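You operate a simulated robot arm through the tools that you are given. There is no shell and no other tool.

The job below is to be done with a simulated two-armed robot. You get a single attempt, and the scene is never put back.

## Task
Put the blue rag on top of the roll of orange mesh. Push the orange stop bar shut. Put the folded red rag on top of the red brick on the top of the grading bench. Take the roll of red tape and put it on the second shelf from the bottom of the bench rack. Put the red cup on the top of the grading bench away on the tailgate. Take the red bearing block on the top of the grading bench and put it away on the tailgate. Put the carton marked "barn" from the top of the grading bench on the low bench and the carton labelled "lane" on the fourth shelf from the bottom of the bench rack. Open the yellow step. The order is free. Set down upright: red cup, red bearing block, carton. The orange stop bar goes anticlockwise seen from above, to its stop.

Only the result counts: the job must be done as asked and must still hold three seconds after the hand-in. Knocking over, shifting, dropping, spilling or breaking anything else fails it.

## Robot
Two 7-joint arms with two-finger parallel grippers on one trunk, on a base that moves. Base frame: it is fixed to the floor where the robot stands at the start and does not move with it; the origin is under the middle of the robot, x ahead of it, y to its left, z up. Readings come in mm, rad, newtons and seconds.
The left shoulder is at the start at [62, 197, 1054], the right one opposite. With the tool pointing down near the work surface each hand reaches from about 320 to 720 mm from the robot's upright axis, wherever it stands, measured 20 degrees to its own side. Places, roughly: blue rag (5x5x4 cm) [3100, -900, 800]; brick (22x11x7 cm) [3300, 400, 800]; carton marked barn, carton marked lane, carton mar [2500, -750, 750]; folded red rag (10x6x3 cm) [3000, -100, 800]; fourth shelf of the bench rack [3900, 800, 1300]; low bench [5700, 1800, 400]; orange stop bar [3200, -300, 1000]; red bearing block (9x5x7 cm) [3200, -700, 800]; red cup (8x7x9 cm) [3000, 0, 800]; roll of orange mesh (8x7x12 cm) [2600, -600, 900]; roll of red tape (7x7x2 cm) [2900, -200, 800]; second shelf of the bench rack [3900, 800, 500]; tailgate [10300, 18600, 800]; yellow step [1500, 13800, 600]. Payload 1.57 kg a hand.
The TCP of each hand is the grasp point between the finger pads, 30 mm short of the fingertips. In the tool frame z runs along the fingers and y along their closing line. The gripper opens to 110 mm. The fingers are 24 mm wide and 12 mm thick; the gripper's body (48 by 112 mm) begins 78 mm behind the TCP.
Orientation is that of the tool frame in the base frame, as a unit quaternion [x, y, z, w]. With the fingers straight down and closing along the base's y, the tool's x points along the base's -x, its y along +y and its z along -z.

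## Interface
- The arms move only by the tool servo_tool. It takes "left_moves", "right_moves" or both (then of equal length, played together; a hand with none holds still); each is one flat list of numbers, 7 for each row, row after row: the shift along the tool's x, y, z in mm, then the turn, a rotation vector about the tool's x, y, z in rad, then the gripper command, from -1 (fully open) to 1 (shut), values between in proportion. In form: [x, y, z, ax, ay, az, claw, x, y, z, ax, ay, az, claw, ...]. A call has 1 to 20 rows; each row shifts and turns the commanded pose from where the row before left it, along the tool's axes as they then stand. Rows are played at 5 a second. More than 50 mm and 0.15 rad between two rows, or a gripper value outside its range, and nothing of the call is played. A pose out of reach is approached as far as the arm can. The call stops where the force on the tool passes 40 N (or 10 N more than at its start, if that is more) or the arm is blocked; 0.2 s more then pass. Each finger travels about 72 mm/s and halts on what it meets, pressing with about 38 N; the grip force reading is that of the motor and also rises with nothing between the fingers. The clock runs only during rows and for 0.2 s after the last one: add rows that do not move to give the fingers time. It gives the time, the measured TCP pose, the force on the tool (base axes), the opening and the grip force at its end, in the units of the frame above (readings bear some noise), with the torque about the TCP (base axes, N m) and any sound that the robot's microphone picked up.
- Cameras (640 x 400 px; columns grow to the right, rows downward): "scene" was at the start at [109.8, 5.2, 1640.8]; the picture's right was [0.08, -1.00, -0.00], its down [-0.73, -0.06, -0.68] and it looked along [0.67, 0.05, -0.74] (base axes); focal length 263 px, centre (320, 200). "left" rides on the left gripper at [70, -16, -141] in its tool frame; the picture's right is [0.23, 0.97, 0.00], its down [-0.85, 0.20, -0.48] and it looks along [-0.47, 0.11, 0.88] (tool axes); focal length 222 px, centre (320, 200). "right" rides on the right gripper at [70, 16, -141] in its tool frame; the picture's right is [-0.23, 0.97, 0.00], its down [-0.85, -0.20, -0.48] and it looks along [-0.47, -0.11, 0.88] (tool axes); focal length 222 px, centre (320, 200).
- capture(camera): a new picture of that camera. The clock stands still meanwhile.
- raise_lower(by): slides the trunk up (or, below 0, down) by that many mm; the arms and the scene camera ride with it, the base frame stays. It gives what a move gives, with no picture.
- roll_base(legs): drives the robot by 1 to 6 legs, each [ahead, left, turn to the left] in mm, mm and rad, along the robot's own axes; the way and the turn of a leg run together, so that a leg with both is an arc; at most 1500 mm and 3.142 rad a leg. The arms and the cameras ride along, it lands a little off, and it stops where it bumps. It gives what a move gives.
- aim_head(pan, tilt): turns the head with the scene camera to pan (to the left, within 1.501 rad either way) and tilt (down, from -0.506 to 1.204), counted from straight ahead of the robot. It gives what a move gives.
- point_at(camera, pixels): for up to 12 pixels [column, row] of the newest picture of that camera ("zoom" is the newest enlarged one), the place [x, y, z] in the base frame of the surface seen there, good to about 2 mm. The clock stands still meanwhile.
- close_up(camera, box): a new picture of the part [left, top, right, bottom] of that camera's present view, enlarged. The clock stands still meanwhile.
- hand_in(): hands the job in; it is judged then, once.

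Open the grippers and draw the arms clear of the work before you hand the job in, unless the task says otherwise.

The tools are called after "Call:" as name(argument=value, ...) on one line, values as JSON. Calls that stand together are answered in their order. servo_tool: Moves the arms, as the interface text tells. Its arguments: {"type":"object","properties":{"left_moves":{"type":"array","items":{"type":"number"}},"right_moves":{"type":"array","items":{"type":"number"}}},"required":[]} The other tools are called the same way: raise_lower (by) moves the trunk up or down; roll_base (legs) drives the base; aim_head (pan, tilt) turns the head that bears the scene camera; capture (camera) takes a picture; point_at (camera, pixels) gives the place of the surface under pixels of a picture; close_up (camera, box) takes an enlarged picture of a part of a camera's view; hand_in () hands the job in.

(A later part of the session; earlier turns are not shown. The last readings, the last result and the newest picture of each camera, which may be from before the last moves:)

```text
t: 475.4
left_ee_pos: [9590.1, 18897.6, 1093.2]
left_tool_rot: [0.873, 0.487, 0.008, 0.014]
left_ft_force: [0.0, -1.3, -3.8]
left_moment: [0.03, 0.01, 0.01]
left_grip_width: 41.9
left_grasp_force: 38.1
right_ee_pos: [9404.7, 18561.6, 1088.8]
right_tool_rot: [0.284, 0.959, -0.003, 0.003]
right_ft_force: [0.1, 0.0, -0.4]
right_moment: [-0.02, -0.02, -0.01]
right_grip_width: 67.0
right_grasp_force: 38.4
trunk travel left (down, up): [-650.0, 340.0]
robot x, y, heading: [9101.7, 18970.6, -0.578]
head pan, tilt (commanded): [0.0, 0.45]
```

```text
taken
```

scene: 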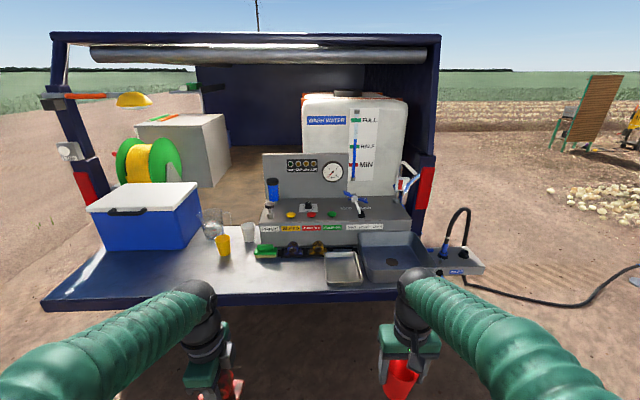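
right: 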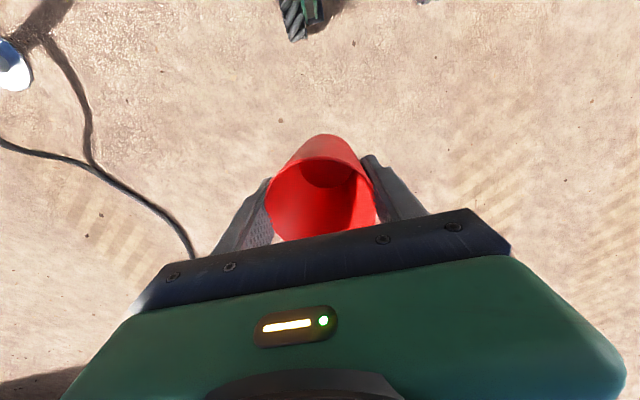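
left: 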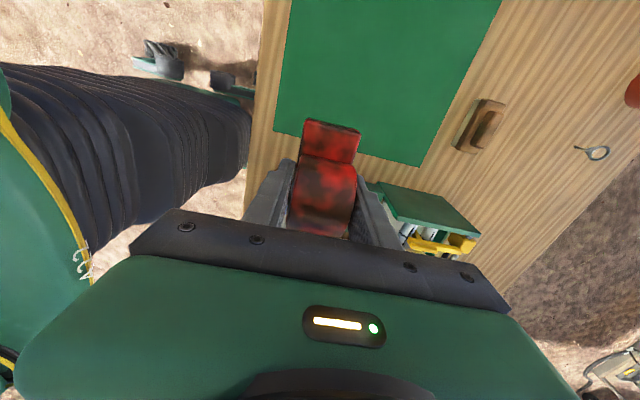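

A clear view of the tailgate. I query its surface, edges and the items on it.

Call:
point_at(camera="scene", pixels=[[150, 280], [200, 275], [240, 285], [290, 280], [45, 300], [320, 290], [222, 250], [265, 255], [335, 282], [190, 245], [110, 248], [223, 262]])

Call:
close_up(camera="scene", box=[30, 180, 420, 320])

```text
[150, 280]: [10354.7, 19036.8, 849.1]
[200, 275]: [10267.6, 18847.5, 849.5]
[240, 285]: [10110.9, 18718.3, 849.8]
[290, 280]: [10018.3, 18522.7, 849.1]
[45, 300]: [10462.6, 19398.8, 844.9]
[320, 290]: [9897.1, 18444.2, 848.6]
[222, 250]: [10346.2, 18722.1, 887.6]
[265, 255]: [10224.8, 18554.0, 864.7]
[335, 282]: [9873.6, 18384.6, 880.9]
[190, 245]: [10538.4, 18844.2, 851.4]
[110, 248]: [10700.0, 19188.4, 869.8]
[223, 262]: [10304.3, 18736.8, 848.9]
```

```text
1.64 times, centred on (225, 250) of scene
```

zoom: 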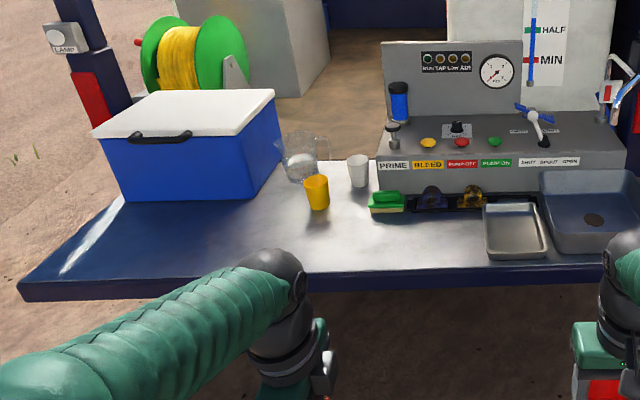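

Free tailgate surface (z≈849) lies at v −900…−720. I check the lamp arm and hatch edge positions for clearance.

Call:
point_at(camera="scene", pixels=[[132, 100], [60, 103], [110, 95], [250, 55], [70, 152], [430, 60], [205, 88], [215, 215], [248, 232], [222, 238]])

```text
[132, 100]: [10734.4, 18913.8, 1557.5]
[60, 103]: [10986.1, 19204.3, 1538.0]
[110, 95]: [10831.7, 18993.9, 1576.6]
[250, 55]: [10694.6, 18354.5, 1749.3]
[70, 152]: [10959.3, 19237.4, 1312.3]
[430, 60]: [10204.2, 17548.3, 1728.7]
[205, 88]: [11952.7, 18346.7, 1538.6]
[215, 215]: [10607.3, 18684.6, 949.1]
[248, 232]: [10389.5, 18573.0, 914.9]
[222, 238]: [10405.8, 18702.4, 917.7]
```

All clear. I correct the heading, strafe left 481 mm and drive up to the tailgate.

Call:
roll_base(legs=[[0, 0, 0.042], [0, 481, 0], [560, 0, 0]])

Call:
aim_head(pan=0.0, tilt=0.85)

Call:
capture(camera="scene")

Call:
capture(camera="right")

Call:
capture(camera="left")

```text
t: 481.5
left_ee_pos: [10323.7, 19046.5, 1093.6]
left_tool_rot: [0.863, 0.505, 0.007, 0.015]
left_ft_force: [-0.2, 0.3, -4.1]
left_moment: [-0.03, 0.02, 0.05]
left_grip_width: 42.1
left_grasp_force: 38.0
right_ee_pos: [10150.4, 18703.5, 1089.5]
right_tool_rot: [0.266, 0.964, -0.004, 0.002]
right_ft_force: [0.7, -0.6, 0.1]
right_moment: [-0.01, 0.01, 0.01]
right_grip_width: 67.2
right_grasp_force: 38.0
trunk travel left (down, up): [-650.0, 340.0]
robot x, y, heading: [9831.4, 19096.1, -0.538]
head pan, tilt (commanded): [0.0, 0.45]
```

```text
t: 482.4
left_ee_pos: [10323.1, 19047.2, 1094.5]
left_tool_rot: [0.863, 0.504, 0.009, 0.015]
left_ft_force: [0.0, -0.1, -5.4]
left_moment: [-0.02, -0.01, 0.01]
left_grip_width: 41.8
left_grasp_force: 37.8
right_ee_pos: [10149.8, 18701.6, 1089.3]
right_tool_rot: [0.265, 0.964, -0.003, 0.001]
right_ft_force: [-0.7, 0.5, -0.3]
right_moment: [0.05, -0.03, 0.02]
right_grip_width: 67.1
right_grasp_force: 38.2
trunk travel left (down, up): [-650.0, 340.0]
robot x, y, heading: [9832.2, 19094.4, -0.539]
head pan, tilt (commanded): [0.0, 0.85]
```

```text
taken
```

scene: 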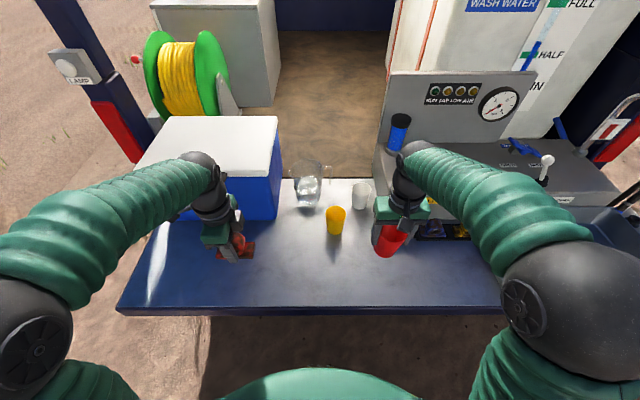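

```text
taken
```

right: 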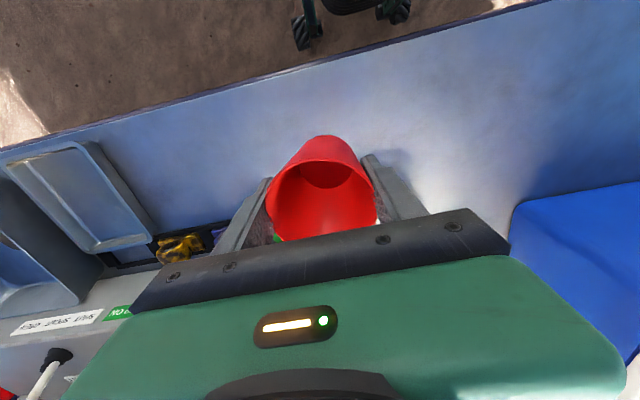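

```text
taken
```

left: 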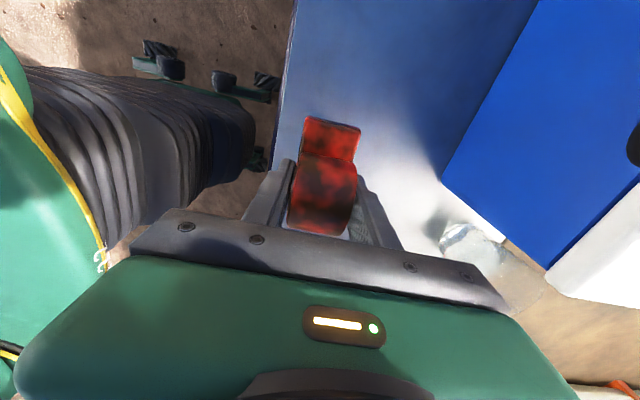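

Both hands are over free tailgate surface (z 849). I lower both: cup to ~10 mm above, block to ~10 mm above.

Call:
servo_tool(left_moves=[0, 10, 40, 0, 0, 0, 1, 0, 10, 40, 0, 0, 0, 1, 0, 10, 40, 0, 0, 0, 1, 0, 10, 40, 0, 0, 0, 1, 0, 10, 38, 0, 0, 0, 1, 0, 0, 0, 0, 0, 0, 1], right_moves=[0, 0, 33, 0, 0, 0, 1, 0, 0, 33, 0, 0, 0, 1, 0, 0, 33, 0, 0, 0, 1, 0, 0, 33, 0, 0, 0, 1, 0, 0, 32, 0, 0, 0, 1, 0, 0, 0, 0, 0, 0, 1])

Call:
capture(camera="right")

Call:
capture(camera="left")

Call:
close_up(camera="scene", box=[180, 160, 440, 320])

```text
t: 483.8
left_ee_pos: [10370.7, 19018.3, 897.8]
left_tool_rot: [0.863, 0.504, 0.01, 0.016]
left_ft_force: [-0.6, -0.1, -3.4]
left_moment: [0.01, -0.03, 0.03]
left_grip_width: 42.1
left_grasp_force: 38.3
right_ee_pos: [10147.2, 18702.5, 927.2]
right_tool_rot: [0.266, 0.964, -0.003, 0.004]
right_ft_force: [-0.1, 0.6, -0.1]
right_moment: [-0.01, 0.01, 0.04]
right_grip_width: 66.9
right_grasp_force: 38.5
trunk travel left (down, up): [-650.0, 340.0]
robot x, y, heading: [9832.3, 19097.3, -0.54]
head pan, tilt (commanded): [0.0, 0.85]
```

```text
taken
```

right: 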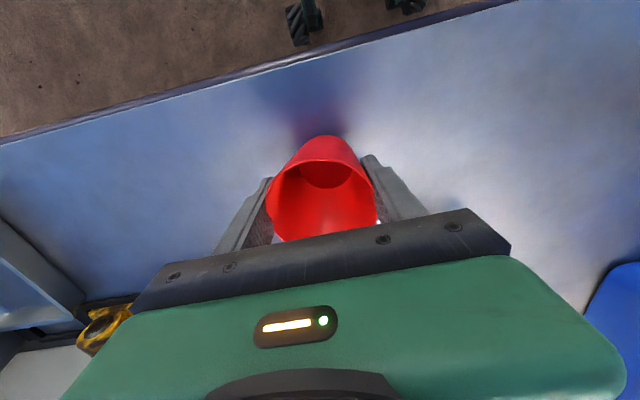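

```text
taken
```

left: 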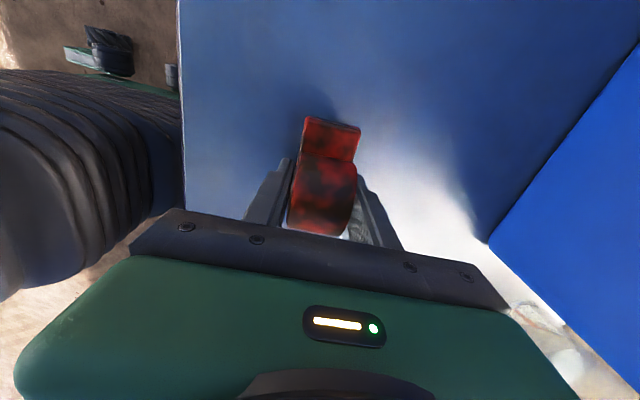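

```text
2.46 times, centred on (310, 240) of scene
```

zoom: 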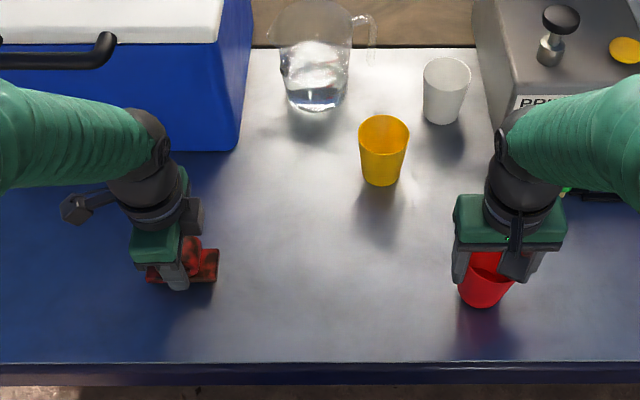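

Cup and block hover just above the surface. I lower the last millimetres and check forces.

Call:
servo_tool(left_moves=[0, 0, 5, 0.02, 0, 0, 1, 0, 0, 4, 0, 0, 0, 1, 0, 0, 2, 0, 0, 0, 1, 0, 0, 0, 0, 0, 0, 1], right_moves=[0, 0, 4, 0, 0, 0, 1, 0, 0, 4, 0, 0, 0, 1, 0, 0, 2, 0, 0, 0, 1, 0, 0, 0, 0, 0, 0, 1])

Call:
close_up(camera="scene", box=[180, 160, 440, 320])

```text
t: 484.8
left_ee_pos: [10373.0, 19018.1, 886.8]
left_tool_rot: [0.864, 0.504, 0.003, 0.007]
left_ft_force: [-0.8, 0.1, -4.6]
left_moment: [0.0, 0.02, -0.01]
left_grip_width: 41.7
left_grasp_force: 37.7
right_ee_pos: [10150.2, 18700.8, 917.1]
right_tool_rot: [0.265, 0.964, -0.004, 0.004]
right_ft_force: [0.9, -3.0, 16.5]
right_moment: [-0.43, 0.13, 0.04]
right_grip_width: 67.0
right_grasp_force: 38.1
trunk travel left (down, up): [-650.0, 340.0]
robot x, y, heading: [9832.8, 19096.9, -0.544]
head pan, tilt (commanded): [0.0, 0.85]
```

```text
2.46 times, centred on (310, 240) of scene
```

zoom: 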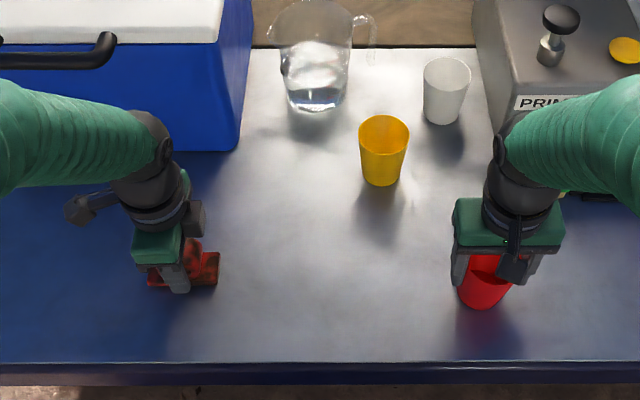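

Cup is touching (16.5 N); I back off 1 mm and open the right hand, while the left block goes down the last 3 mm.

Call:
servo_tool(left_moves=[0, 0, 1, 0, 0, 0, 1, 0, 0, 1, 0, 0, 0, 1, 0, 0, 0, 0, 0, 0, 1, 0, 0, 0, 0, 0, 0, 1, 0, 0, 0, 0, 0, 0, 1], right_moves=[0, 0, -1.5, 0, 0, 0, 1, 0, 0, 0, 0, 0, 0, 1, 0, 0, 0, 0, 0, 0, -0.6, 0, 0, 0, 0, 0, 0, -1, 0, 0, 0, 0, 0, 0, -1])

Call:
capture(camera="right")

```text
t: 486.0
left_ee_pos: [10370.8, 19018.2, 884.4]
left_tool_rot: [0.864, 0.504, 0.004, 0.006]
left_ft_force: [-0.2, 0.0, -4.3]
left_moment: [0.01, 0.02, 0.01]
left_grip_width: 42.1
left_grasp_force: 37.6
right_ee_pos: [10150.6, 18700.2, 916.5]
right_tool_rot: [0.266, 0.964, -0.003, 0.002]
right_ft_force: [-0.4, -0.4, 0.5]
right_moment: [0.0, 0.0, 0.02]
right_grip_width: 110.0
right_grasp_force: 0.0
trunk travel left (down, up): [-650.0, 340.0]
robot x, y, heading: [9831.4, 19096.5, -0.532]
head pan, tilt (commanded): [0.0, 0.85]
```

```text
taken
```

right: 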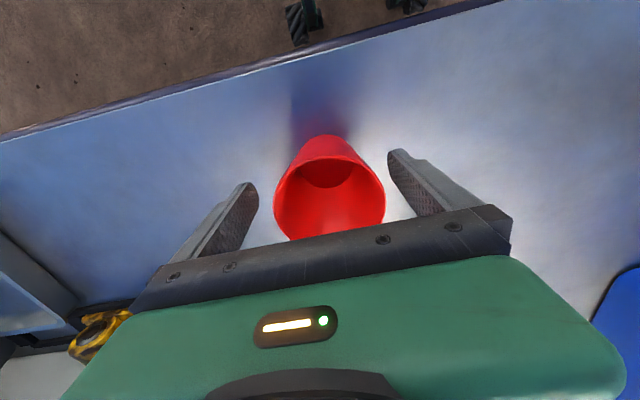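

The cup stands on its own. I raise the right hand straight up and keep feeling the block down.

Call:
servo_tool(left_moves=[0, 0, 1, 0, 0, 0, 1, 0, 0, 1, 0, 0, 0, 1, 0, 0, 0, 0, 0, 0, 1, 0, 0, 0, 0, 0, 0, 1], right_moves=[0, 0, -30, 0, 0, 0, -1, 0, 0, -45, 0, 0, 0, -1, 0, 0, -45, 0, 0, 0, -1, 0, 0, -45, 0, 0, 0, -1])

```text
t: 487.0
left_ee_pos: [10372.0, 19017.8, 883.2]
left_tool_rot: [0.863, 0.505, 0.005, 0.008]
left_ft_force: [4.5, 0.1, 18.7]
left_moment: [-0.71, 0.77, 0.14]
left_grip_width: 42.0
left_grasp_force: 37.6
right_ee_pos: [10148.1, 18702.4, 1082.7]
right_tool_rot: [0.265, 0.964, -0.003, 0.004]
right_ft_force: [0.4, -0.6, 0.0]
right_moment: [0.05, 0.03, 0.01]
right_grip_width: 110.0
right_grasp_force: 0.1
trunk travel left (down, up): [-650.0, 340.0]
robot x, y, heading: [9838.4, 19098.1, -0.536]
head pan, tilt (commanded): [0.0, 0.85]
```

Block has contact (≈19 N). I ease 1 mm up, open the left hand, and lift away.

Call:
servo_tool(left_moves=[0, 0, -1.2, 0, 0, 0, 1, 0, 0, 0, 0, 0, 0, 0.5, 0, 0, 0, 0, 0, 0, -0.3, 0, 0, 0, 0, 0, 0, -0.8, 0, 0, 0, 0, 0, 0, -1, 0, 0, -25, 0, 0, 0, -1, 0, 0, -45, 0, 0, 0, -1, 0, 0, -45, 0, 0, 0, -1, 0, 0, -45, 0, 0, 0, -1, 0, 0, -40, 0, 0, 0, -1])

Call:
capture(camera="left")

Call:
close_up(camera="scene", box=[180, 160, 440, 320])

```text
t: 489.2
left_ee_pos: [10369.2, 19019.6, 1086.2]
left_tool_rot: [0.864, 0.504, 0.004, 0.007]
left_ft_force: [0.0, -1.1, -0.1]
left_moment: [0.02, -0.02, 0.01]
left_grip_width: 109.9
left_grasp_force: 0.1
right_ee_pos: [10148.0, 18701.4, 1081.7]
right_tool_rot: [0.266, 0.964, -0.004, 0.004]
right_ft_force: [-0.3, 0.0, 0.0]
right_moment: [0.0, -0.03, -0.02]
right_grip_width: 110.1
right_grasp_force: 0.0
trunk travel left (down, up): [-650.0, 340.0]
robot x, y, heading: [9834.5, 19097.3, -0.536]
head pan, tilt (commanded): [0.0, 0.85]
```

```text
taken
```

left: 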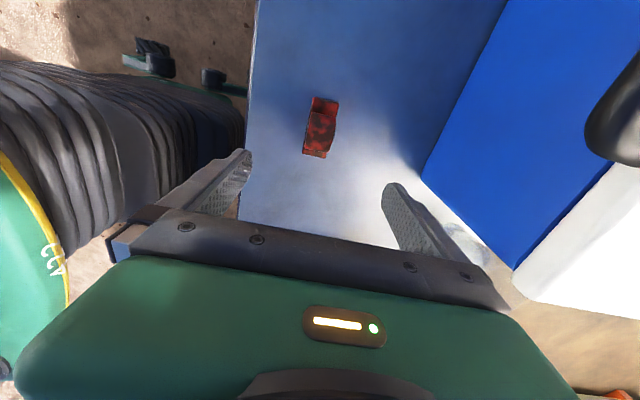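

```text
2.46 times, centred on (310, 240) of scene
```

zoom: 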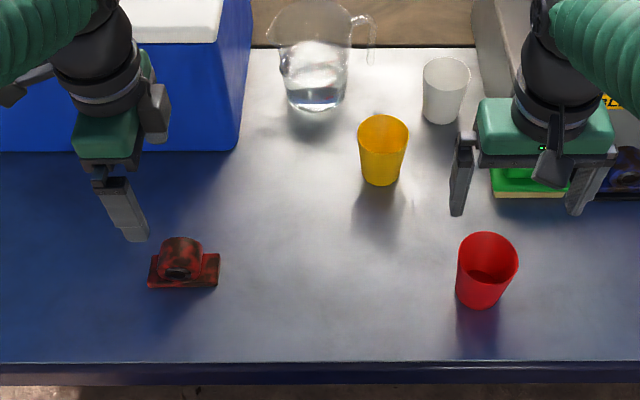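

Both stand upright on the tailgate. I back off, return the left hand to neutral yaw, and head toward the yellow step.

Call:
roll_base(legs=[[-550, 0, 0]])

Call:
servo_tool(left_moves=[0, 0, 0, 0, 0, -0.1405, -1, 0, 0, 0, 0, 0, -0.1405, -1, 0, 0, 0, 0, 0, -0.1405, -1, 0, 0, 0, 0, 0, -0.1405, -1, 0, 0, 0, 0, 0, -0.1405, -1, 0, 0, 0, 0, 0, -0.1405, -1, 0, 0, 0, 0, 0, -0.1405, -1, 0, 0, 0, 0, 0, -0.1405, -1, 0, 0, 0, 0, 0, -0.1405, -1, 0, 0, 0, 0, 0, -0.1405, -1, 0, 0, 0, 0, 0, -0.1405, -1])

Call:
roll_base(legs=[[0, 0, -1.57], [1500, -300, 0], [1500, -200, 0], [1500, 0, 0]])

Call:
aim_head(pan=-0.4, tilt=0.2)

Call:
capture(camera="scene")

```text
t: 492.4
left_ee_pos: [9898.8, 19302.4, 1084.0]
left_tool_rot: [0.862, 0.506, 0.003, 0.005]
left_ft_force: [-0.2, 0.2, 0.5]
left_moment: [-0.01, -0.02, 0.04]
left_grip_width: 110.1
left_grasp_force: 0.1
right_ee_pos: [9679.7, 18983.9, 1080.6]
right_tool_rot: [0.263, 0.965, -0.004, 0.002]
right_ft_force: [0.7, 0.0, 0.3]
right_moment: [-0.01, 0.01, -0.05]
right_grip_width: 109.9
right_grasp_force: 0.0
trunk travel left (down, up): [-650.0, 340.0]
robot x, y, heading: [9360.8, 19381.5, -0.536]
head pan, tilt (commanded): [0.0, 0.85]
```

```text
t: 494.8
left_ee_pos: [9898.0, 19303.8, 1086.5]
left_tool_rot: [0.263, 0.965, -0.002, 0.008]
left_ft_force: [-0.1, 0.1, -0.6]
left_moment: [0.04, -0.02, 0.01]
left_grip_width: 110.1
left_grasp_force: 0.0
right_ee_pos: [9677.6, 18985.7, 1081.1]
right_tool_rot: [0.263, 0.965, -0.003, 0.003]
right_ft_force: [1.0, 0.2, 1.1]
right_moment: [-0.02, 0.03, -0.01]
right_grip_width: 110.2
right_grasp_force: 0.0
trunk travel left (down, up): [-650.0, 340.0]
robot x, y, heading: [9362.2, 19380.1, -0.539]
head pan, tilt (commanded): [0.0, 0.85]
```

```text
refused: leg 2 is longer than a leg can be; nothing moved
```

```text
t: 495.8
left_ee_pos: [9897.7, 19304.5, 1085.7]
left_tool_rot: [0.265, 0.964, -0.002, 0.009]
left_ft_force: [-0.5, 0.9, 0.0]
left_moment: [0.03, 0.01, 0.03]
left_grip_width: 109.9
left_grasp_force: 0.0
right_ee_pos: [9675.5, 18985.2, 1081.9]
right_tool_rot: [0.262, 0.965, -0.004, 0.004]
right_ft_force: [-0.4, -0.6, -0.4]
right_moment: [-0.01, -0.01, 0.0]
right_grip_width: 110.0
right_grasp_force: 0.1
trunk travel left (down, up): [-650.0, 340.0]
robot x, y, heading: [9358.2, 19381.1, -0.534]
head pan, tilt (commanded): [-0.4, 0.201]
```

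```text
taken
```

scene: 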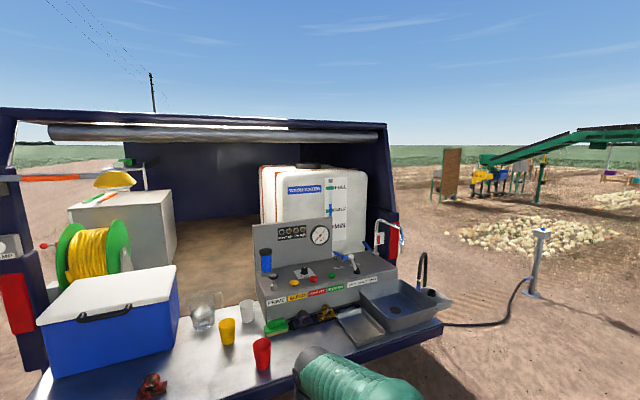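

Cup and block are seen standing on the tailgate. I redo the drive with legs within the limit.

Call:
roll_base(legs=[[0, 0, -1.57], [1450, -300, 0], [1450, -200, 0], [1450, 0, 0]])

Call:
capture(camera="scene")

```text
t: 520.4
left_ee_pos: [6724.6, 15331.1, 1085.9]
left_tool_rot: [0.871, 0.491, -0.009, 0.005]
left_ft_force: [-1.1, 0.1, 0.5]
left_moment: [-0.03, -0.01, 0.0]
left_grip_width: 110.1
left_grasp_force: 0.0
right_ee_pos: [6407.5, 15554.1, 1081.5]
right_tool_rot: [0.871, 0.492, -0.005, 0.0]
right_ft_force: [0.5, -0.5, -0.7]
right_moment: [0.01, -0.03, 0.02]
right_grip_width: 109.6
right_grasp_force: 0.1
trunk travel left (down, up): [-650.0, 340.0]
robot x, y, heading: [6803.8, 15867.7, -2.114]
head pan, tilt (commanded): [-0.4, 0.201]
```

```text
taken
```

scene: 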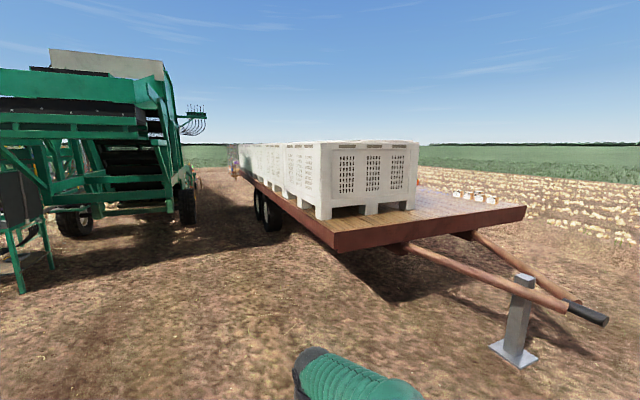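

The trailer with its drawbar faces me; the step should be on its far/left side. I query trailer corners.

Call:
point_at(camera="scene", pixels=[[335, 235], [522, 212], [605, 320], [515, 355], [320, 215], [415, 200], [262, 215], [187, 215], [240, 185], [480, 197], [255, 240]])

Call:
close_up(camera="scene", box=[220, 130, 540, 330])

```text
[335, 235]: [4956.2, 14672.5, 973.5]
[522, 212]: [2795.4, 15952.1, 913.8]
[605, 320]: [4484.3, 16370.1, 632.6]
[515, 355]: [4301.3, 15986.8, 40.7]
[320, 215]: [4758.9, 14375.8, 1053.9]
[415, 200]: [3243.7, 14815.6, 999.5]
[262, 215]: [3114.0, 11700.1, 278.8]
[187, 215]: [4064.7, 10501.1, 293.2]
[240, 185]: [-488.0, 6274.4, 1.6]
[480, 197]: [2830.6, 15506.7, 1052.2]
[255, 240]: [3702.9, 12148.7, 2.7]
```

```text
2.00 times, centred on (380, 230) of scene
```

zoom: 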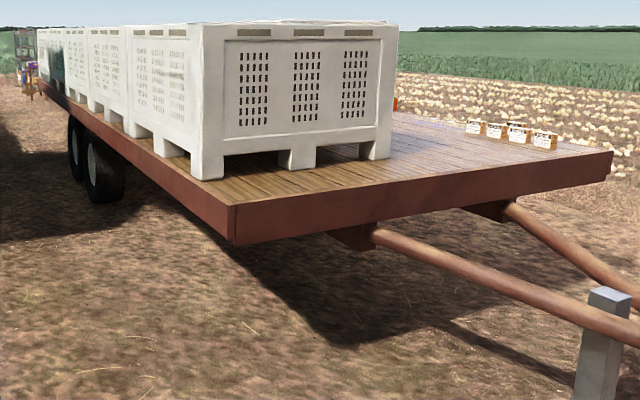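

The step is on the trailer's far side (v≈-5748, u≈12633). I strafe right around the drawbar to v≈-6900.

Call:
roll_base(legs=[[0, -1500, 0.008], [0, -1500, 0], [0, -1500, 0]])

Call:
aim_head(pan=0.2, tilt=0.3)

Call:
capture(camera="scene")

```text
t: 542.0
left_ee_pos: [2831.2, 17643.9, 1086.5]
left_tool_rot: [0.868, 0.496, -0.007, 0.005]
left_ft_force: [-0.4, -0.3, -0.1]
left_moment: [0.04, 0.04, -0.01]
left_grip_width: 110.1
left_grasp_force: 0.1
right_ee_pos: [2511.7, 17863.0, 1082.4]
right_tool_rot: [0.868, 0.497, -0.006, 0.001]
right_ft_force: [0.5, -0.2, -1.1]
right_moment: [0.03, -0.01, 0.0]
right_grip_width: 110.0
right_grasp_force: 0.1
trunk travel left (down, up): [-650.0, 340.0]
robot x, y, heading: [2910.2, 18180.1, -2.103]
head pan, tilt (commanded): [-0.4, 0.201]
```

```text
t: 543.0
left_ee_pos: [2830.7, 17646.3, 1087.2]
left_tool_rot: [0.869, 0.495, -0.008, 0.004]
left_ft_force: [0.2, -0.4, 0.4]
left_moment: [-0.01, 0.03, 0.03]
left_grip_width: 110.2
left_grasp_force: 0.0
right_ee_pos: [2511.6, 17865.6, 1082.8]
right_tool_rot: [0.868, 0.496, -0.005, 0.0]
right_ft_force: [-0.3, 0.4, -1.0]
right_moment: [-0.01, 0.0, 0.01]
right_grip_width: 110.0
right_grasp_force: 0.0
trunk travel left (down, up): [-650.0, 340.0]
robot x, y, heading: [2905.4, 18182.3, -2.105]
head pan, tilt (commanded): [0.201, 0.3]
```

```text
taken
```

scene: 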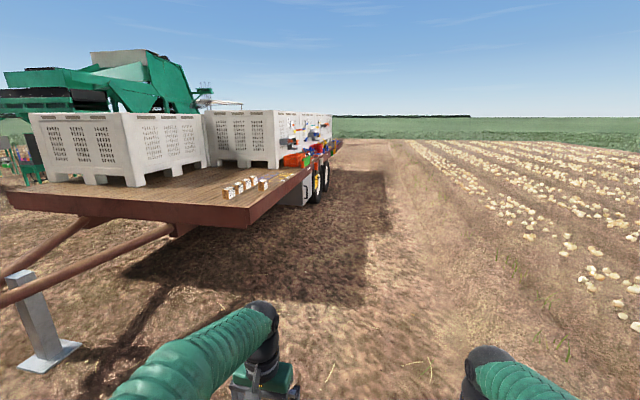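

I zoom on the trailer's far side and query the nearest bulb rows on the right.

Call:
close_up(camera="scene", box=[230, 110, 390, 240])

Call:
point_at(camera="zoom", pixels=[[348, 290], [348, 320], [360, 300], [390, 290], [310, 350], [250, 370], [460, 300], [430, 200], [345, 270], [300, 180]])

Call:
point_at(camera="scene", pixels=[[525, 238], [490, 210], [440, 180], [565, 250], [620, 300], [450, 160], [410, 145], [455, 200]])

```text
3.08 times, centred on (310, 175) of scene
```

zoom: 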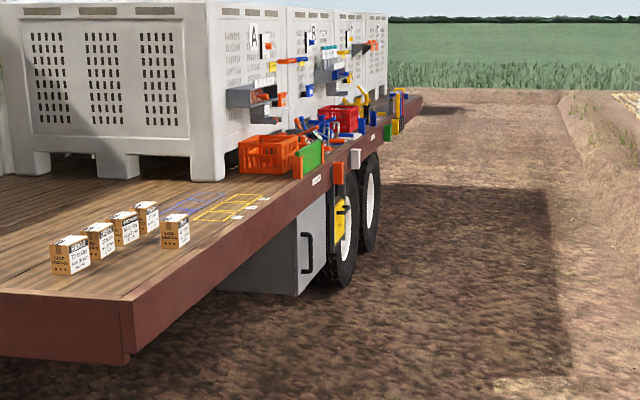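

```text
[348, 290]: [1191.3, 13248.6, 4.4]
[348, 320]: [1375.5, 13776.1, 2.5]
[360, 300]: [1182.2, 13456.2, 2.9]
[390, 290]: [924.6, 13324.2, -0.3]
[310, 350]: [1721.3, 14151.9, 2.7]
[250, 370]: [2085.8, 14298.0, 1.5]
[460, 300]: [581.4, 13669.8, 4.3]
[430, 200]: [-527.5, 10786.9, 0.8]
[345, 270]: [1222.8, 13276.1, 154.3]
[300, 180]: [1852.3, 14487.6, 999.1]
```

```text
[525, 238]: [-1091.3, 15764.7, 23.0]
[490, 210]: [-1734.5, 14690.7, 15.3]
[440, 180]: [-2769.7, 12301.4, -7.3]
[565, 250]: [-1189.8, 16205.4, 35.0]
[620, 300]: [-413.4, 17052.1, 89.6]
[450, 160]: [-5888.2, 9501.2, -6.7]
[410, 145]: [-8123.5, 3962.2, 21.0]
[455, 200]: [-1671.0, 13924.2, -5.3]
```

The yellow step hangs under the deck edge near the grey box at about (1500,13800). I drive along the trailer and turn left to face it.

Call:
roll_base(legs=[[1450, 0, 0], [1450, 0, 0], [1450, 0, 0], [0, 0, 1.57]])

Call:
aim_head(pan=0.0, tilt=0.6)

Call:
capture(camera="scene")

```text
t: 567.5
left_ee_pos: [1288.4, 14369.5, 1088.8]
left_tool_rot: [0.264, 0.965, -0.002, 0.01]
left_ft_force: [0.1, 0.2, 0.2]
left_moment: [0.0, 0.03, -0.01]
left_grip_width: 109.7
left_grasp_force: 0.1
right_ee_pos: [1068.7, 14049.6, 1082.5]
right_tool_rot: [0.261, 0.965, -0.004, 0.005]
right_ft_force: [0.4, -0.2, -0.5]
right_moment: [-0.02, -0.02, 0.0]
right_grip_width: 109.8
right_grasp_force: 0.0
trunk travel left (down, up): [-650.0, 340.0]
robot x, y, heading: [750.7, 14440.8, -0.532]
head pan, tilt (commanded): [0.201, 0.3]
```

```text
t: 568.3
left_ee_pos: [1285.6, 14369.5, 1088.3]
left_tool_rot: [0.263, 0.965, -0.002, 0.01]
left_ft_force: [-0.6, 0.5, -0.7]
left_moment: [0.03, -0.02, 0.01]
left_grip_width: 109.9
left_grasp_force: 0.0
right_ee_pos: [1067.4, 14050.1, 1082.9]
right_tool_rot: [0.262, 0.965, -0.004, 0.005]
right_ft_force: [0.2, -0.7, -0.2]
right_moment: [0.0, 0.04, 0.01]
right_grip_width: 109.8
right_grasp_force: 0.1
trunk travel left (down, up): [-650.0, 340.0]
robot x, y, heading: [753.8, 14442.7, -0.53]
head pan, tilt (commanded): [0.0, 0.6]
```

```text
taken
```

scene: 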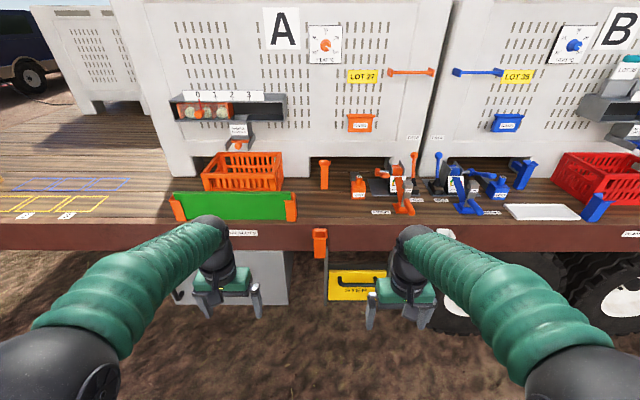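

The yellow step panel labelled "STEP" with a black handle is at (330–390, 270–300). I zoom in.

Call:
close_up(camera="scene", box=[290, 220, 450, 320])

Call:
point_at(camera="zoom", pixels=[[160, 220], [160, 310], [250, 290], [200, 250], [280, 235], [350, 240], [250, 205], [120, 90], [200, 60], [160, 200], [240, 330]])

Call:
capture(camera="right")

Call:
capture(camera="left")

```text
4.00 times, centred on (370, 270) of scene
```

zoom: 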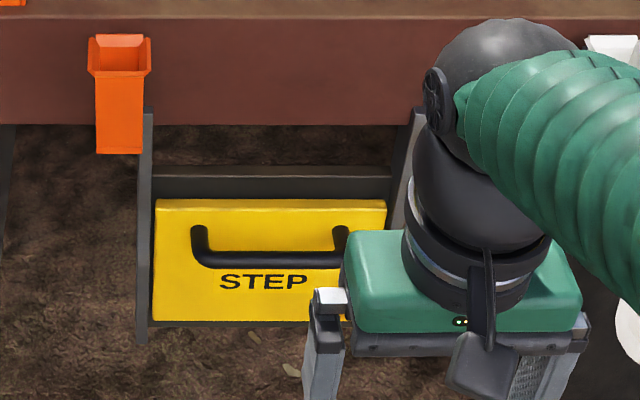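

```text
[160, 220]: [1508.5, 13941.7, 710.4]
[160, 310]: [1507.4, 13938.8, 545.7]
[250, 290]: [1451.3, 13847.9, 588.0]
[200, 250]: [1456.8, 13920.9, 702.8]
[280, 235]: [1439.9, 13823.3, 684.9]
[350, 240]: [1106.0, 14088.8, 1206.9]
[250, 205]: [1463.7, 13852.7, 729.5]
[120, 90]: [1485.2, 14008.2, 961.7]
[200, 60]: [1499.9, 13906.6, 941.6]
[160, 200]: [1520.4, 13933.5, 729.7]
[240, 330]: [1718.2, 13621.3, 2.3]
```

```text
taken
```

right: 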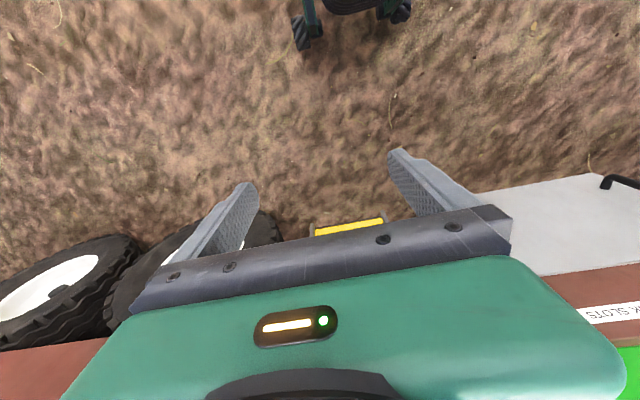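

```text
taken
```

left: 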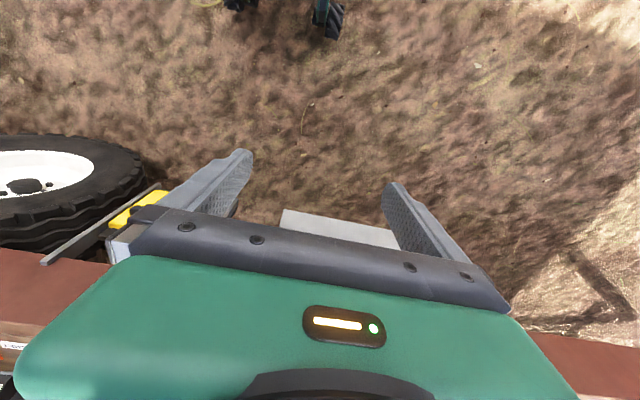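

I move the right hand aside to the right and lower the trunk 250 mm to see the step and its handle fully.

Call:
servo_tool(right_moves=[0, -45, 0, 0, 0, 0, -1, 0, -45, 0, 0, 0, 0, -1, 0, -45, 0, 0, 0, 0, -1, 0, -45, 0, 0, 0, 0, -1])

Call:
raise_lower(by=-300)

Call:
capture(camera="scene")

Call:
close_up(camera="scene", box=[280, 160, 440, 260])

```text
t: 569.3
left_ee_pos: [1287.2, 14368.5, 1088.2]
left_tool_rot: [0.263, 0.965, -0.002, 0.01]
left_ft_force: [-0.4, -0.4, -0.1]
left_moment: [0.0, -0.02, 0.0]
left_grip_width: 109.8
left_grasp_force: 0.0
right_ee_pos: [975.7, 13893.5, 1084.6]
right_tool_rot: [0.262, 0.965, -0.002, 0.006]
right_ft_force: [0.2, 0.4, -0.3]
right_moment: [0.01, 0.01, 0.02]
right_grip_width: 109.9
right_grasp_force: 0.1
trunk travel left (down, up): [-650.0, 340.0]
robot x, y, heading: [753.7, 14437.2, -0.535]
head pan, tilt (commanded): [0.0, 0.6]
```

```text
t: 572.3
left_ee_pos: [1286.0, 14369.7, 787.4]
left_tool_rot: [0.264, 0.964, -0.003, 0.01]
left_ft_force: [0.0, 0.2, -0.9]
left_moment: [-0.02, 0.01, 0.0]
left_grip_width: 110.0
left_grasp_force: 0.0
right_ee_pos: [975.8, 13895.4, 784.0]
right_tool_rot: [0.262, 0.965, -0.004, 0.006]
right_ft_force: [0.5, -0.4, -0.6]
right_moment: [0.02, 0.03, -0.01]
right_grip_width: 109.8
right_grasp_force: 0.0
trunk travel left (down, up): [-350.0, 640.0]
robot x, y, heading: [752.0, 14442.7, -0.538]
head pan, tilt (commanded): [0.0, 0.6]
```

```text
taken
```

scene: 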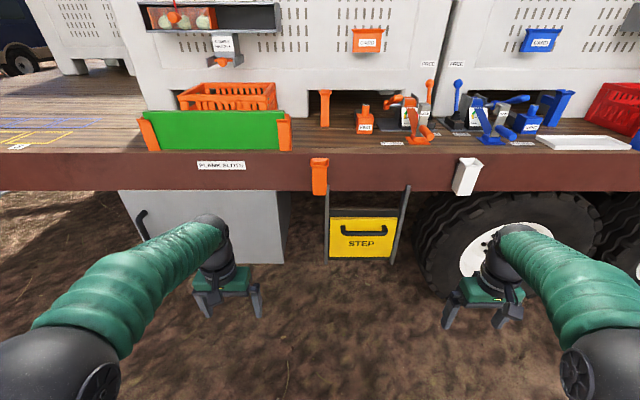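

```text
4.00 times, centred on (360, 210) of scene
```

zoom: 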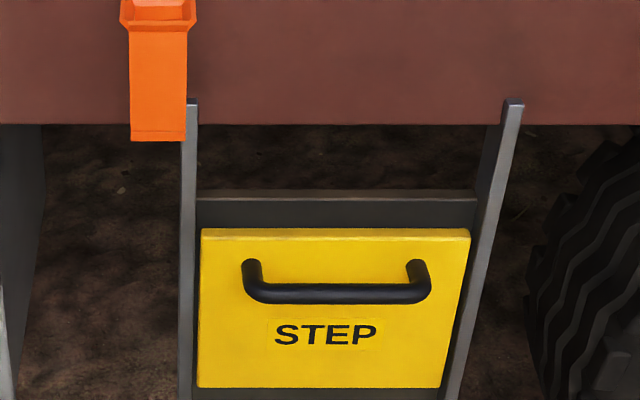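

The handle is in the upper part of the panel, suggesting a flap hinged at its lower edge. I query exact positions of panel and handle.

Call:
point_at(camera="zoom", pixels=[[207, 240], [463, 242], [440, 380], [203, 380], [330, 292], [260, 290], [415, 290], [330, 285], [330, 300], [320, 375], [185, 200], [505, 150]])

Call:
close_up(camera="scene", box=[320, 200, 416, 270])

Call:
point_at(camera="zoom", pixels=[[250, 385], [250, 370], [60, 400], [480, 400], [250, 105], [250, 120], [250, 205], [250, 90], [130, 190], [380, 190]])

```text
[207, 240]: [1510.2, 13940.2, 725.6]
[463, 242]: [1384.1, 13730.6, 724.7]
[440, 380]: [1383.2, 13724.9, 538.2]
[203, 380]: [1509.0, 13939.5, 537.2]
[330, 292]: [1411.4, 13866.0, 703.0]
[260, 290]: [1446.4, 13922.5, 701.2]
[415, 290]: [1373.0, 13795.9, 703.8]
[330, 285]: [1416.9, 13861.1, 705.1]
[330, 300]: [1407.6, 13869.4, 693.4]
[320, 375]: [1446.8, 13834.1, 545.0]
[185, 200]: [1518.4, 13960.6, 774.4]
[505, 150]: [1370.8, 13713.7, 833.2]
```

```text
5.71 times, centred on (368, 235) of scene
```

zoom: 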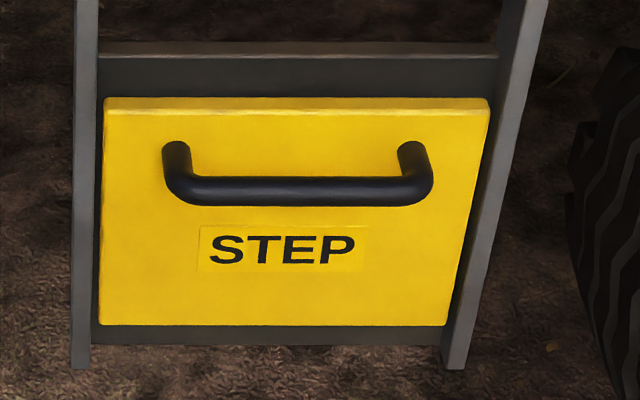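

```text
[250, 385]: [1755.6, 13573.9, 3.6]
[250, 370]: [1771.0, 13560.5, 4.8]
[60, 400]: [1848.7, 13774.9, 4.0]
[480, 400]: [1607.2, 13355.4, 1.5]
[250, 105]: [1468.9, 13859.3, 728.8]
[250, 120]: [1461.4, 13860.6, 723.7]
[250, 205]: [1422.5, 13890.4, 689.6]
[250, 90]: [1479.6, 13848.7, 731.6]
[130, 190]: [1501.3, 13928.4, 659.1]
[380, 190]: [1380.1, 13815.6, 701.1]
```

Panel is 244 mm wide (u 12515–12759), z 530–730; the handle bar is at u≈12637, v≈-5850, z≈697, ~31 mm in front of the face. I move the base ahead 250 mm and swing the right hand in front of it with a −90° yaw.

Call:
roll_base(legs=[[250, 0, 0]])

Call:
servo_tool(right_moves=[20, 45, -15, 0, 0, 0, -0.5, 20, 45, -15, 0, 0, 0, 0, 10, 45, -15, 0, 0, 0, 0.345, 0, 45, -15, 0, 0, 0, 0.345, 0, 0, 0, 0, 0, -0.1428, 0.345, 0, 0, 0, 0, 0, -0.1428, 0.345, 0, 0, 0, 0, 0, -0.1428, 0.345, 0, 0, 0, 0, 0, -0.1428, 0.345, 0, 0, 0, 0, 0, -0.1428, 0.345, 0, 0, 0, 0, 0, -0.1428, 0.345, 0, 0, 0, 0, 0, -0.1428, 0.345, 0, 0, 0, 0, 0, -0.1428, 0.345, 0, 0, 0, 0, 0, -0.1428, 0.345, 0, 0, 0, 0, 0, -0.1428, 0.345, 0, 0, 0, 0, 0, -0.1428, 0.345])

Call:
capture(camera="right")

Call:
capture(camera="scene")

```text
t: 574.1
left_ee_pos: [1506.1, 14242.0, 788.1]
left_tool_rot: [0.262, 0.965, -0.002, 0.01]
left_ft_force: [0.1, 0.4, 0.6]
left_moment: [-0.01, -0.01, 0.0]
left_grip_width: 109.9
left_grasp_force: 0.0
right_ee_pos: [1195.3, 13765.9, 784.7]
right_tool_rot: [0.261, 0.965, -0.003, 0.005]
right_ft_force: [-0.5, 0.0, -0.3]
right_moment: [0.02, 0.04, 0.02]
right_grip_width: 110.0
right_grasp_force: 0.1
trunk travel left (down, up): [-350.0, 640.0]
robot x, y, heading: [969.6, 14313.3, -0.536]
head pan, tilt (commanded): [0.0, 0.6]
```

```text
refused: row 1 steps farther than a row can; nothing moved
```

```text
taken
```

right: 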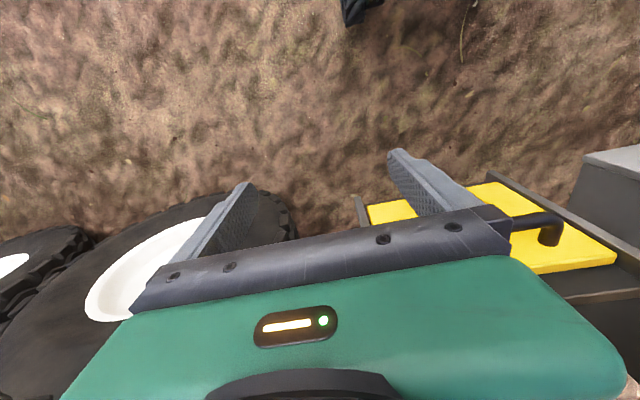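

```text
taken
```

scene: 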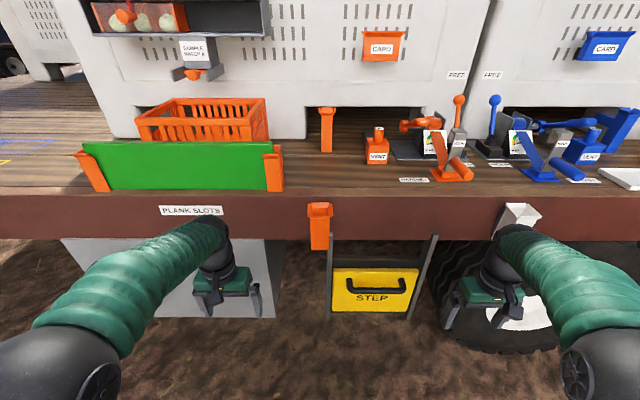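

The row was too long; I redo the move in smaller steps.

Call:
servo_tool(right_moves=[3, 38, -13, 0, 0, 0, -0.5, 3, 38, -13, 0, 0, 0, 0, 3, 38, -13, 0, 0, 0, 0.345, 0, 38, -13, 0, 0, 0, 0.345, 0, 37, -13, 0, 0, 0, 0.345, 0, 0, 0, 0, 0, -0.1428, 0.345, 0, 0, 0, 0, 0, -0.1428, 0.345, 0, 0, 0, 0, 0, -0.1428, 0.345, 0, 0, 0, 0, 0, -0.1428, 0.345, 0, 0, 0, 0, 0, -0.1428, 0.345, 0, 0, 0, 0, 0, -0.1428, 0.345, 0, 0, 0, 0, 0, -0.1428, 0.345, 0, 0, 0, 0, 0, -0.1428, 0.345, 0, 0, 0, 0, 0, -0.1428, 0.345, 0, 0, 0, 0, 0, -0.1428, 0.345, 0, 0, 0, 0, 0, -0.1428, 0.345])

Call:
capture(camera="right")

Call:
capture(camera="scene")

```text
t: 577.5
left_ee_pos: [1506.0, 14244.1, 788.6]
left_tool_rot: [0.263, 0.965, -0.003, 0.01]
left_ft_force: [-0.5, -0.3, 0.0]
left_moment: [-0.01, 0.0, -0.01]
left_grip_width: 110.0
left_grasp_force: 0.0
right_ee_pos: [1282.6, 13936.9, 850.3]
right_tool_rot: [-0.499, 0.867, -0.008, 0.001]
right_ft_force: [0.3, 0.0, -0.1]
right_moment: [0.0, -0.03, -0.01]
right_grip_width: 36.1
right_grasp_force: 0.1
trunk travel left (down, up): [-350.0, 640.0]
robot x, y, heading: [970.0, 14314.5, -0.526]
head pan, tilt (commanded): [0.0, 0.6]
```

```text
taken
```

right: 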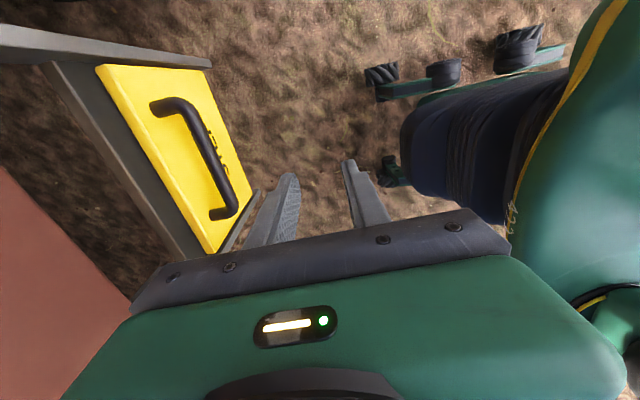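

```text
taken
```

scene: 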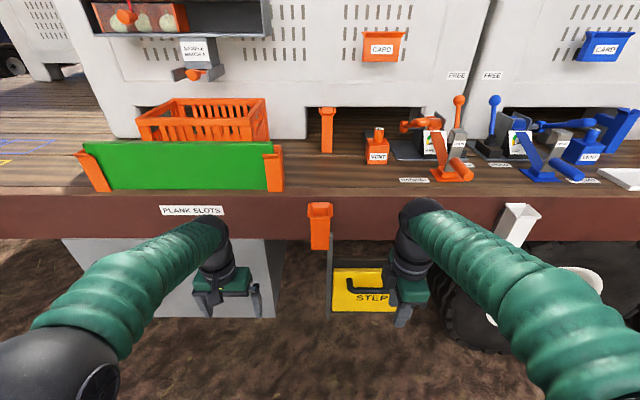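

The right wrist camera views the handle well. I query bar and face points from above.

Call:
point_at(camera="right", pixels=[[197, 140], [207, 163], [216, 185], [185, 108], [165, 108], [222, 212], [178, 150], [100, 75], [180, 80], [195, 230], [60, 100], [30, 240]])

Call:
close_up(camera="right", box=[60, 50, 300, 260])

```text
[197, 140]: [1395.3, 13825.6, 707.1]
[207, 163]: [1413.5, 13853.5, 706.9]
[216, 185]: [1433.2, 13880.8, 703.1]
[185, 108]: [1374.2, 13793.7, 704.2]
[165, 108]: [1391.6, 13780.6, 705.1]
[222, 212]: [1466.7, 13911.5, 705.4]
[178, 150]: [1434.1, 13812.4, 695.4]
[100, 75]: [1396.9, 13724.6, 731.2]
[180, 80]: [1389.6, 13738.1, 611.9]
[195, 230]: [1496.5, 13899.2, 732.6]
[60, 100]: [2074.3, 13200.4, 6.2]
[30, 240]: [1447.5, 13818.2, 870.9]
```

```text
1.90 times, centred on (180, 155) of right
```

zoom: 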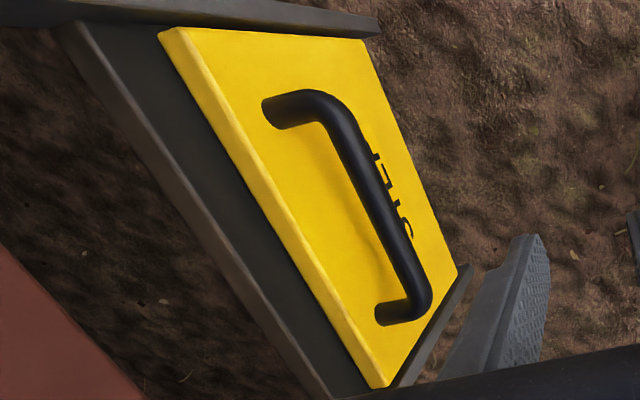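

Bar centre: u 12637, v −5850, z ≈698; deck fascia plane is at v≈-5802, so I lean the hand 20° outward. First I tilt and move to the pre-insert point above the bar.

Call:
servo_tool(right_moves=[0, 0, 0, 0.1163, 0, 0, 0.4545, 0, 0, 0, 0.1163, 0, 0, 0.4545, 0, 0, 0, 0.1163, 0, 0, 0.4545, 0, -31.1, 23.7, 0, 0, 0, 0.4545, 0, -31.1, 23.7, 0, 0, 0, 0.4545, 0, -31.1, 23.7, 0, 0, 0, 0.4545, 0, 0, 0, 0, 0, 0, 0.4545])

Call:
capture(camera="right")

Call:
close_up(camera="scene", box=[300, 190, 460, 330])

```text
t: 579.1
left_ee_pos: [1505.2, 14242.6, 790.5]
left_tool_rot: [0.262, 0.965, -0.004, 0.01]
left_ft_force: [-0.7, 0.3, -0.2]
left_moment: [-0.04, -0.01, 0.02]
left_grip_width: 110.2
left_grasp_force: 0.0
right_ee_pos: [1380.0, 13879.3, 816.4]
right_tool_rot: [-0.491, 0.852, -0.158, 0.088]
right_ft_force: [0.4, -0.1, 0.2]
right_moment: [-0.02, 0.01, -0.01]
right_grip_width: 30.1
right_grasp_force: 0.0
trunk travel left (down, up): [-350.0, 640.0]
robot x, y, heading: [972.7, 14309.8, -0.53]
head pan, tilt (commanded): [0.0, 0.6]
```

```text
taken
```

right: 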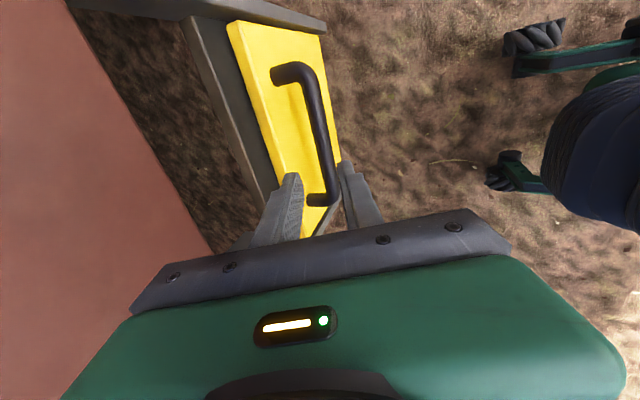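

```text
2.86 times, centred on (380, 260) of scene
```

zoom: 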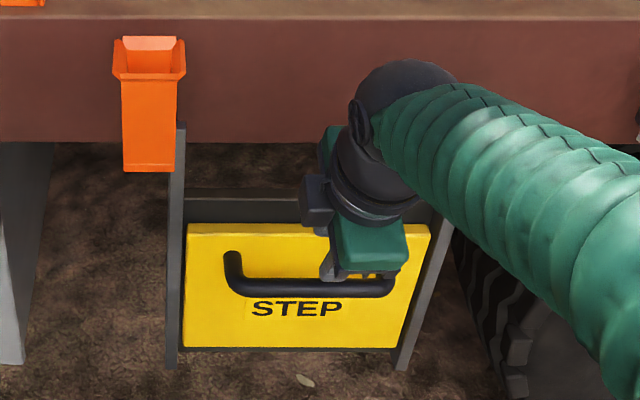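

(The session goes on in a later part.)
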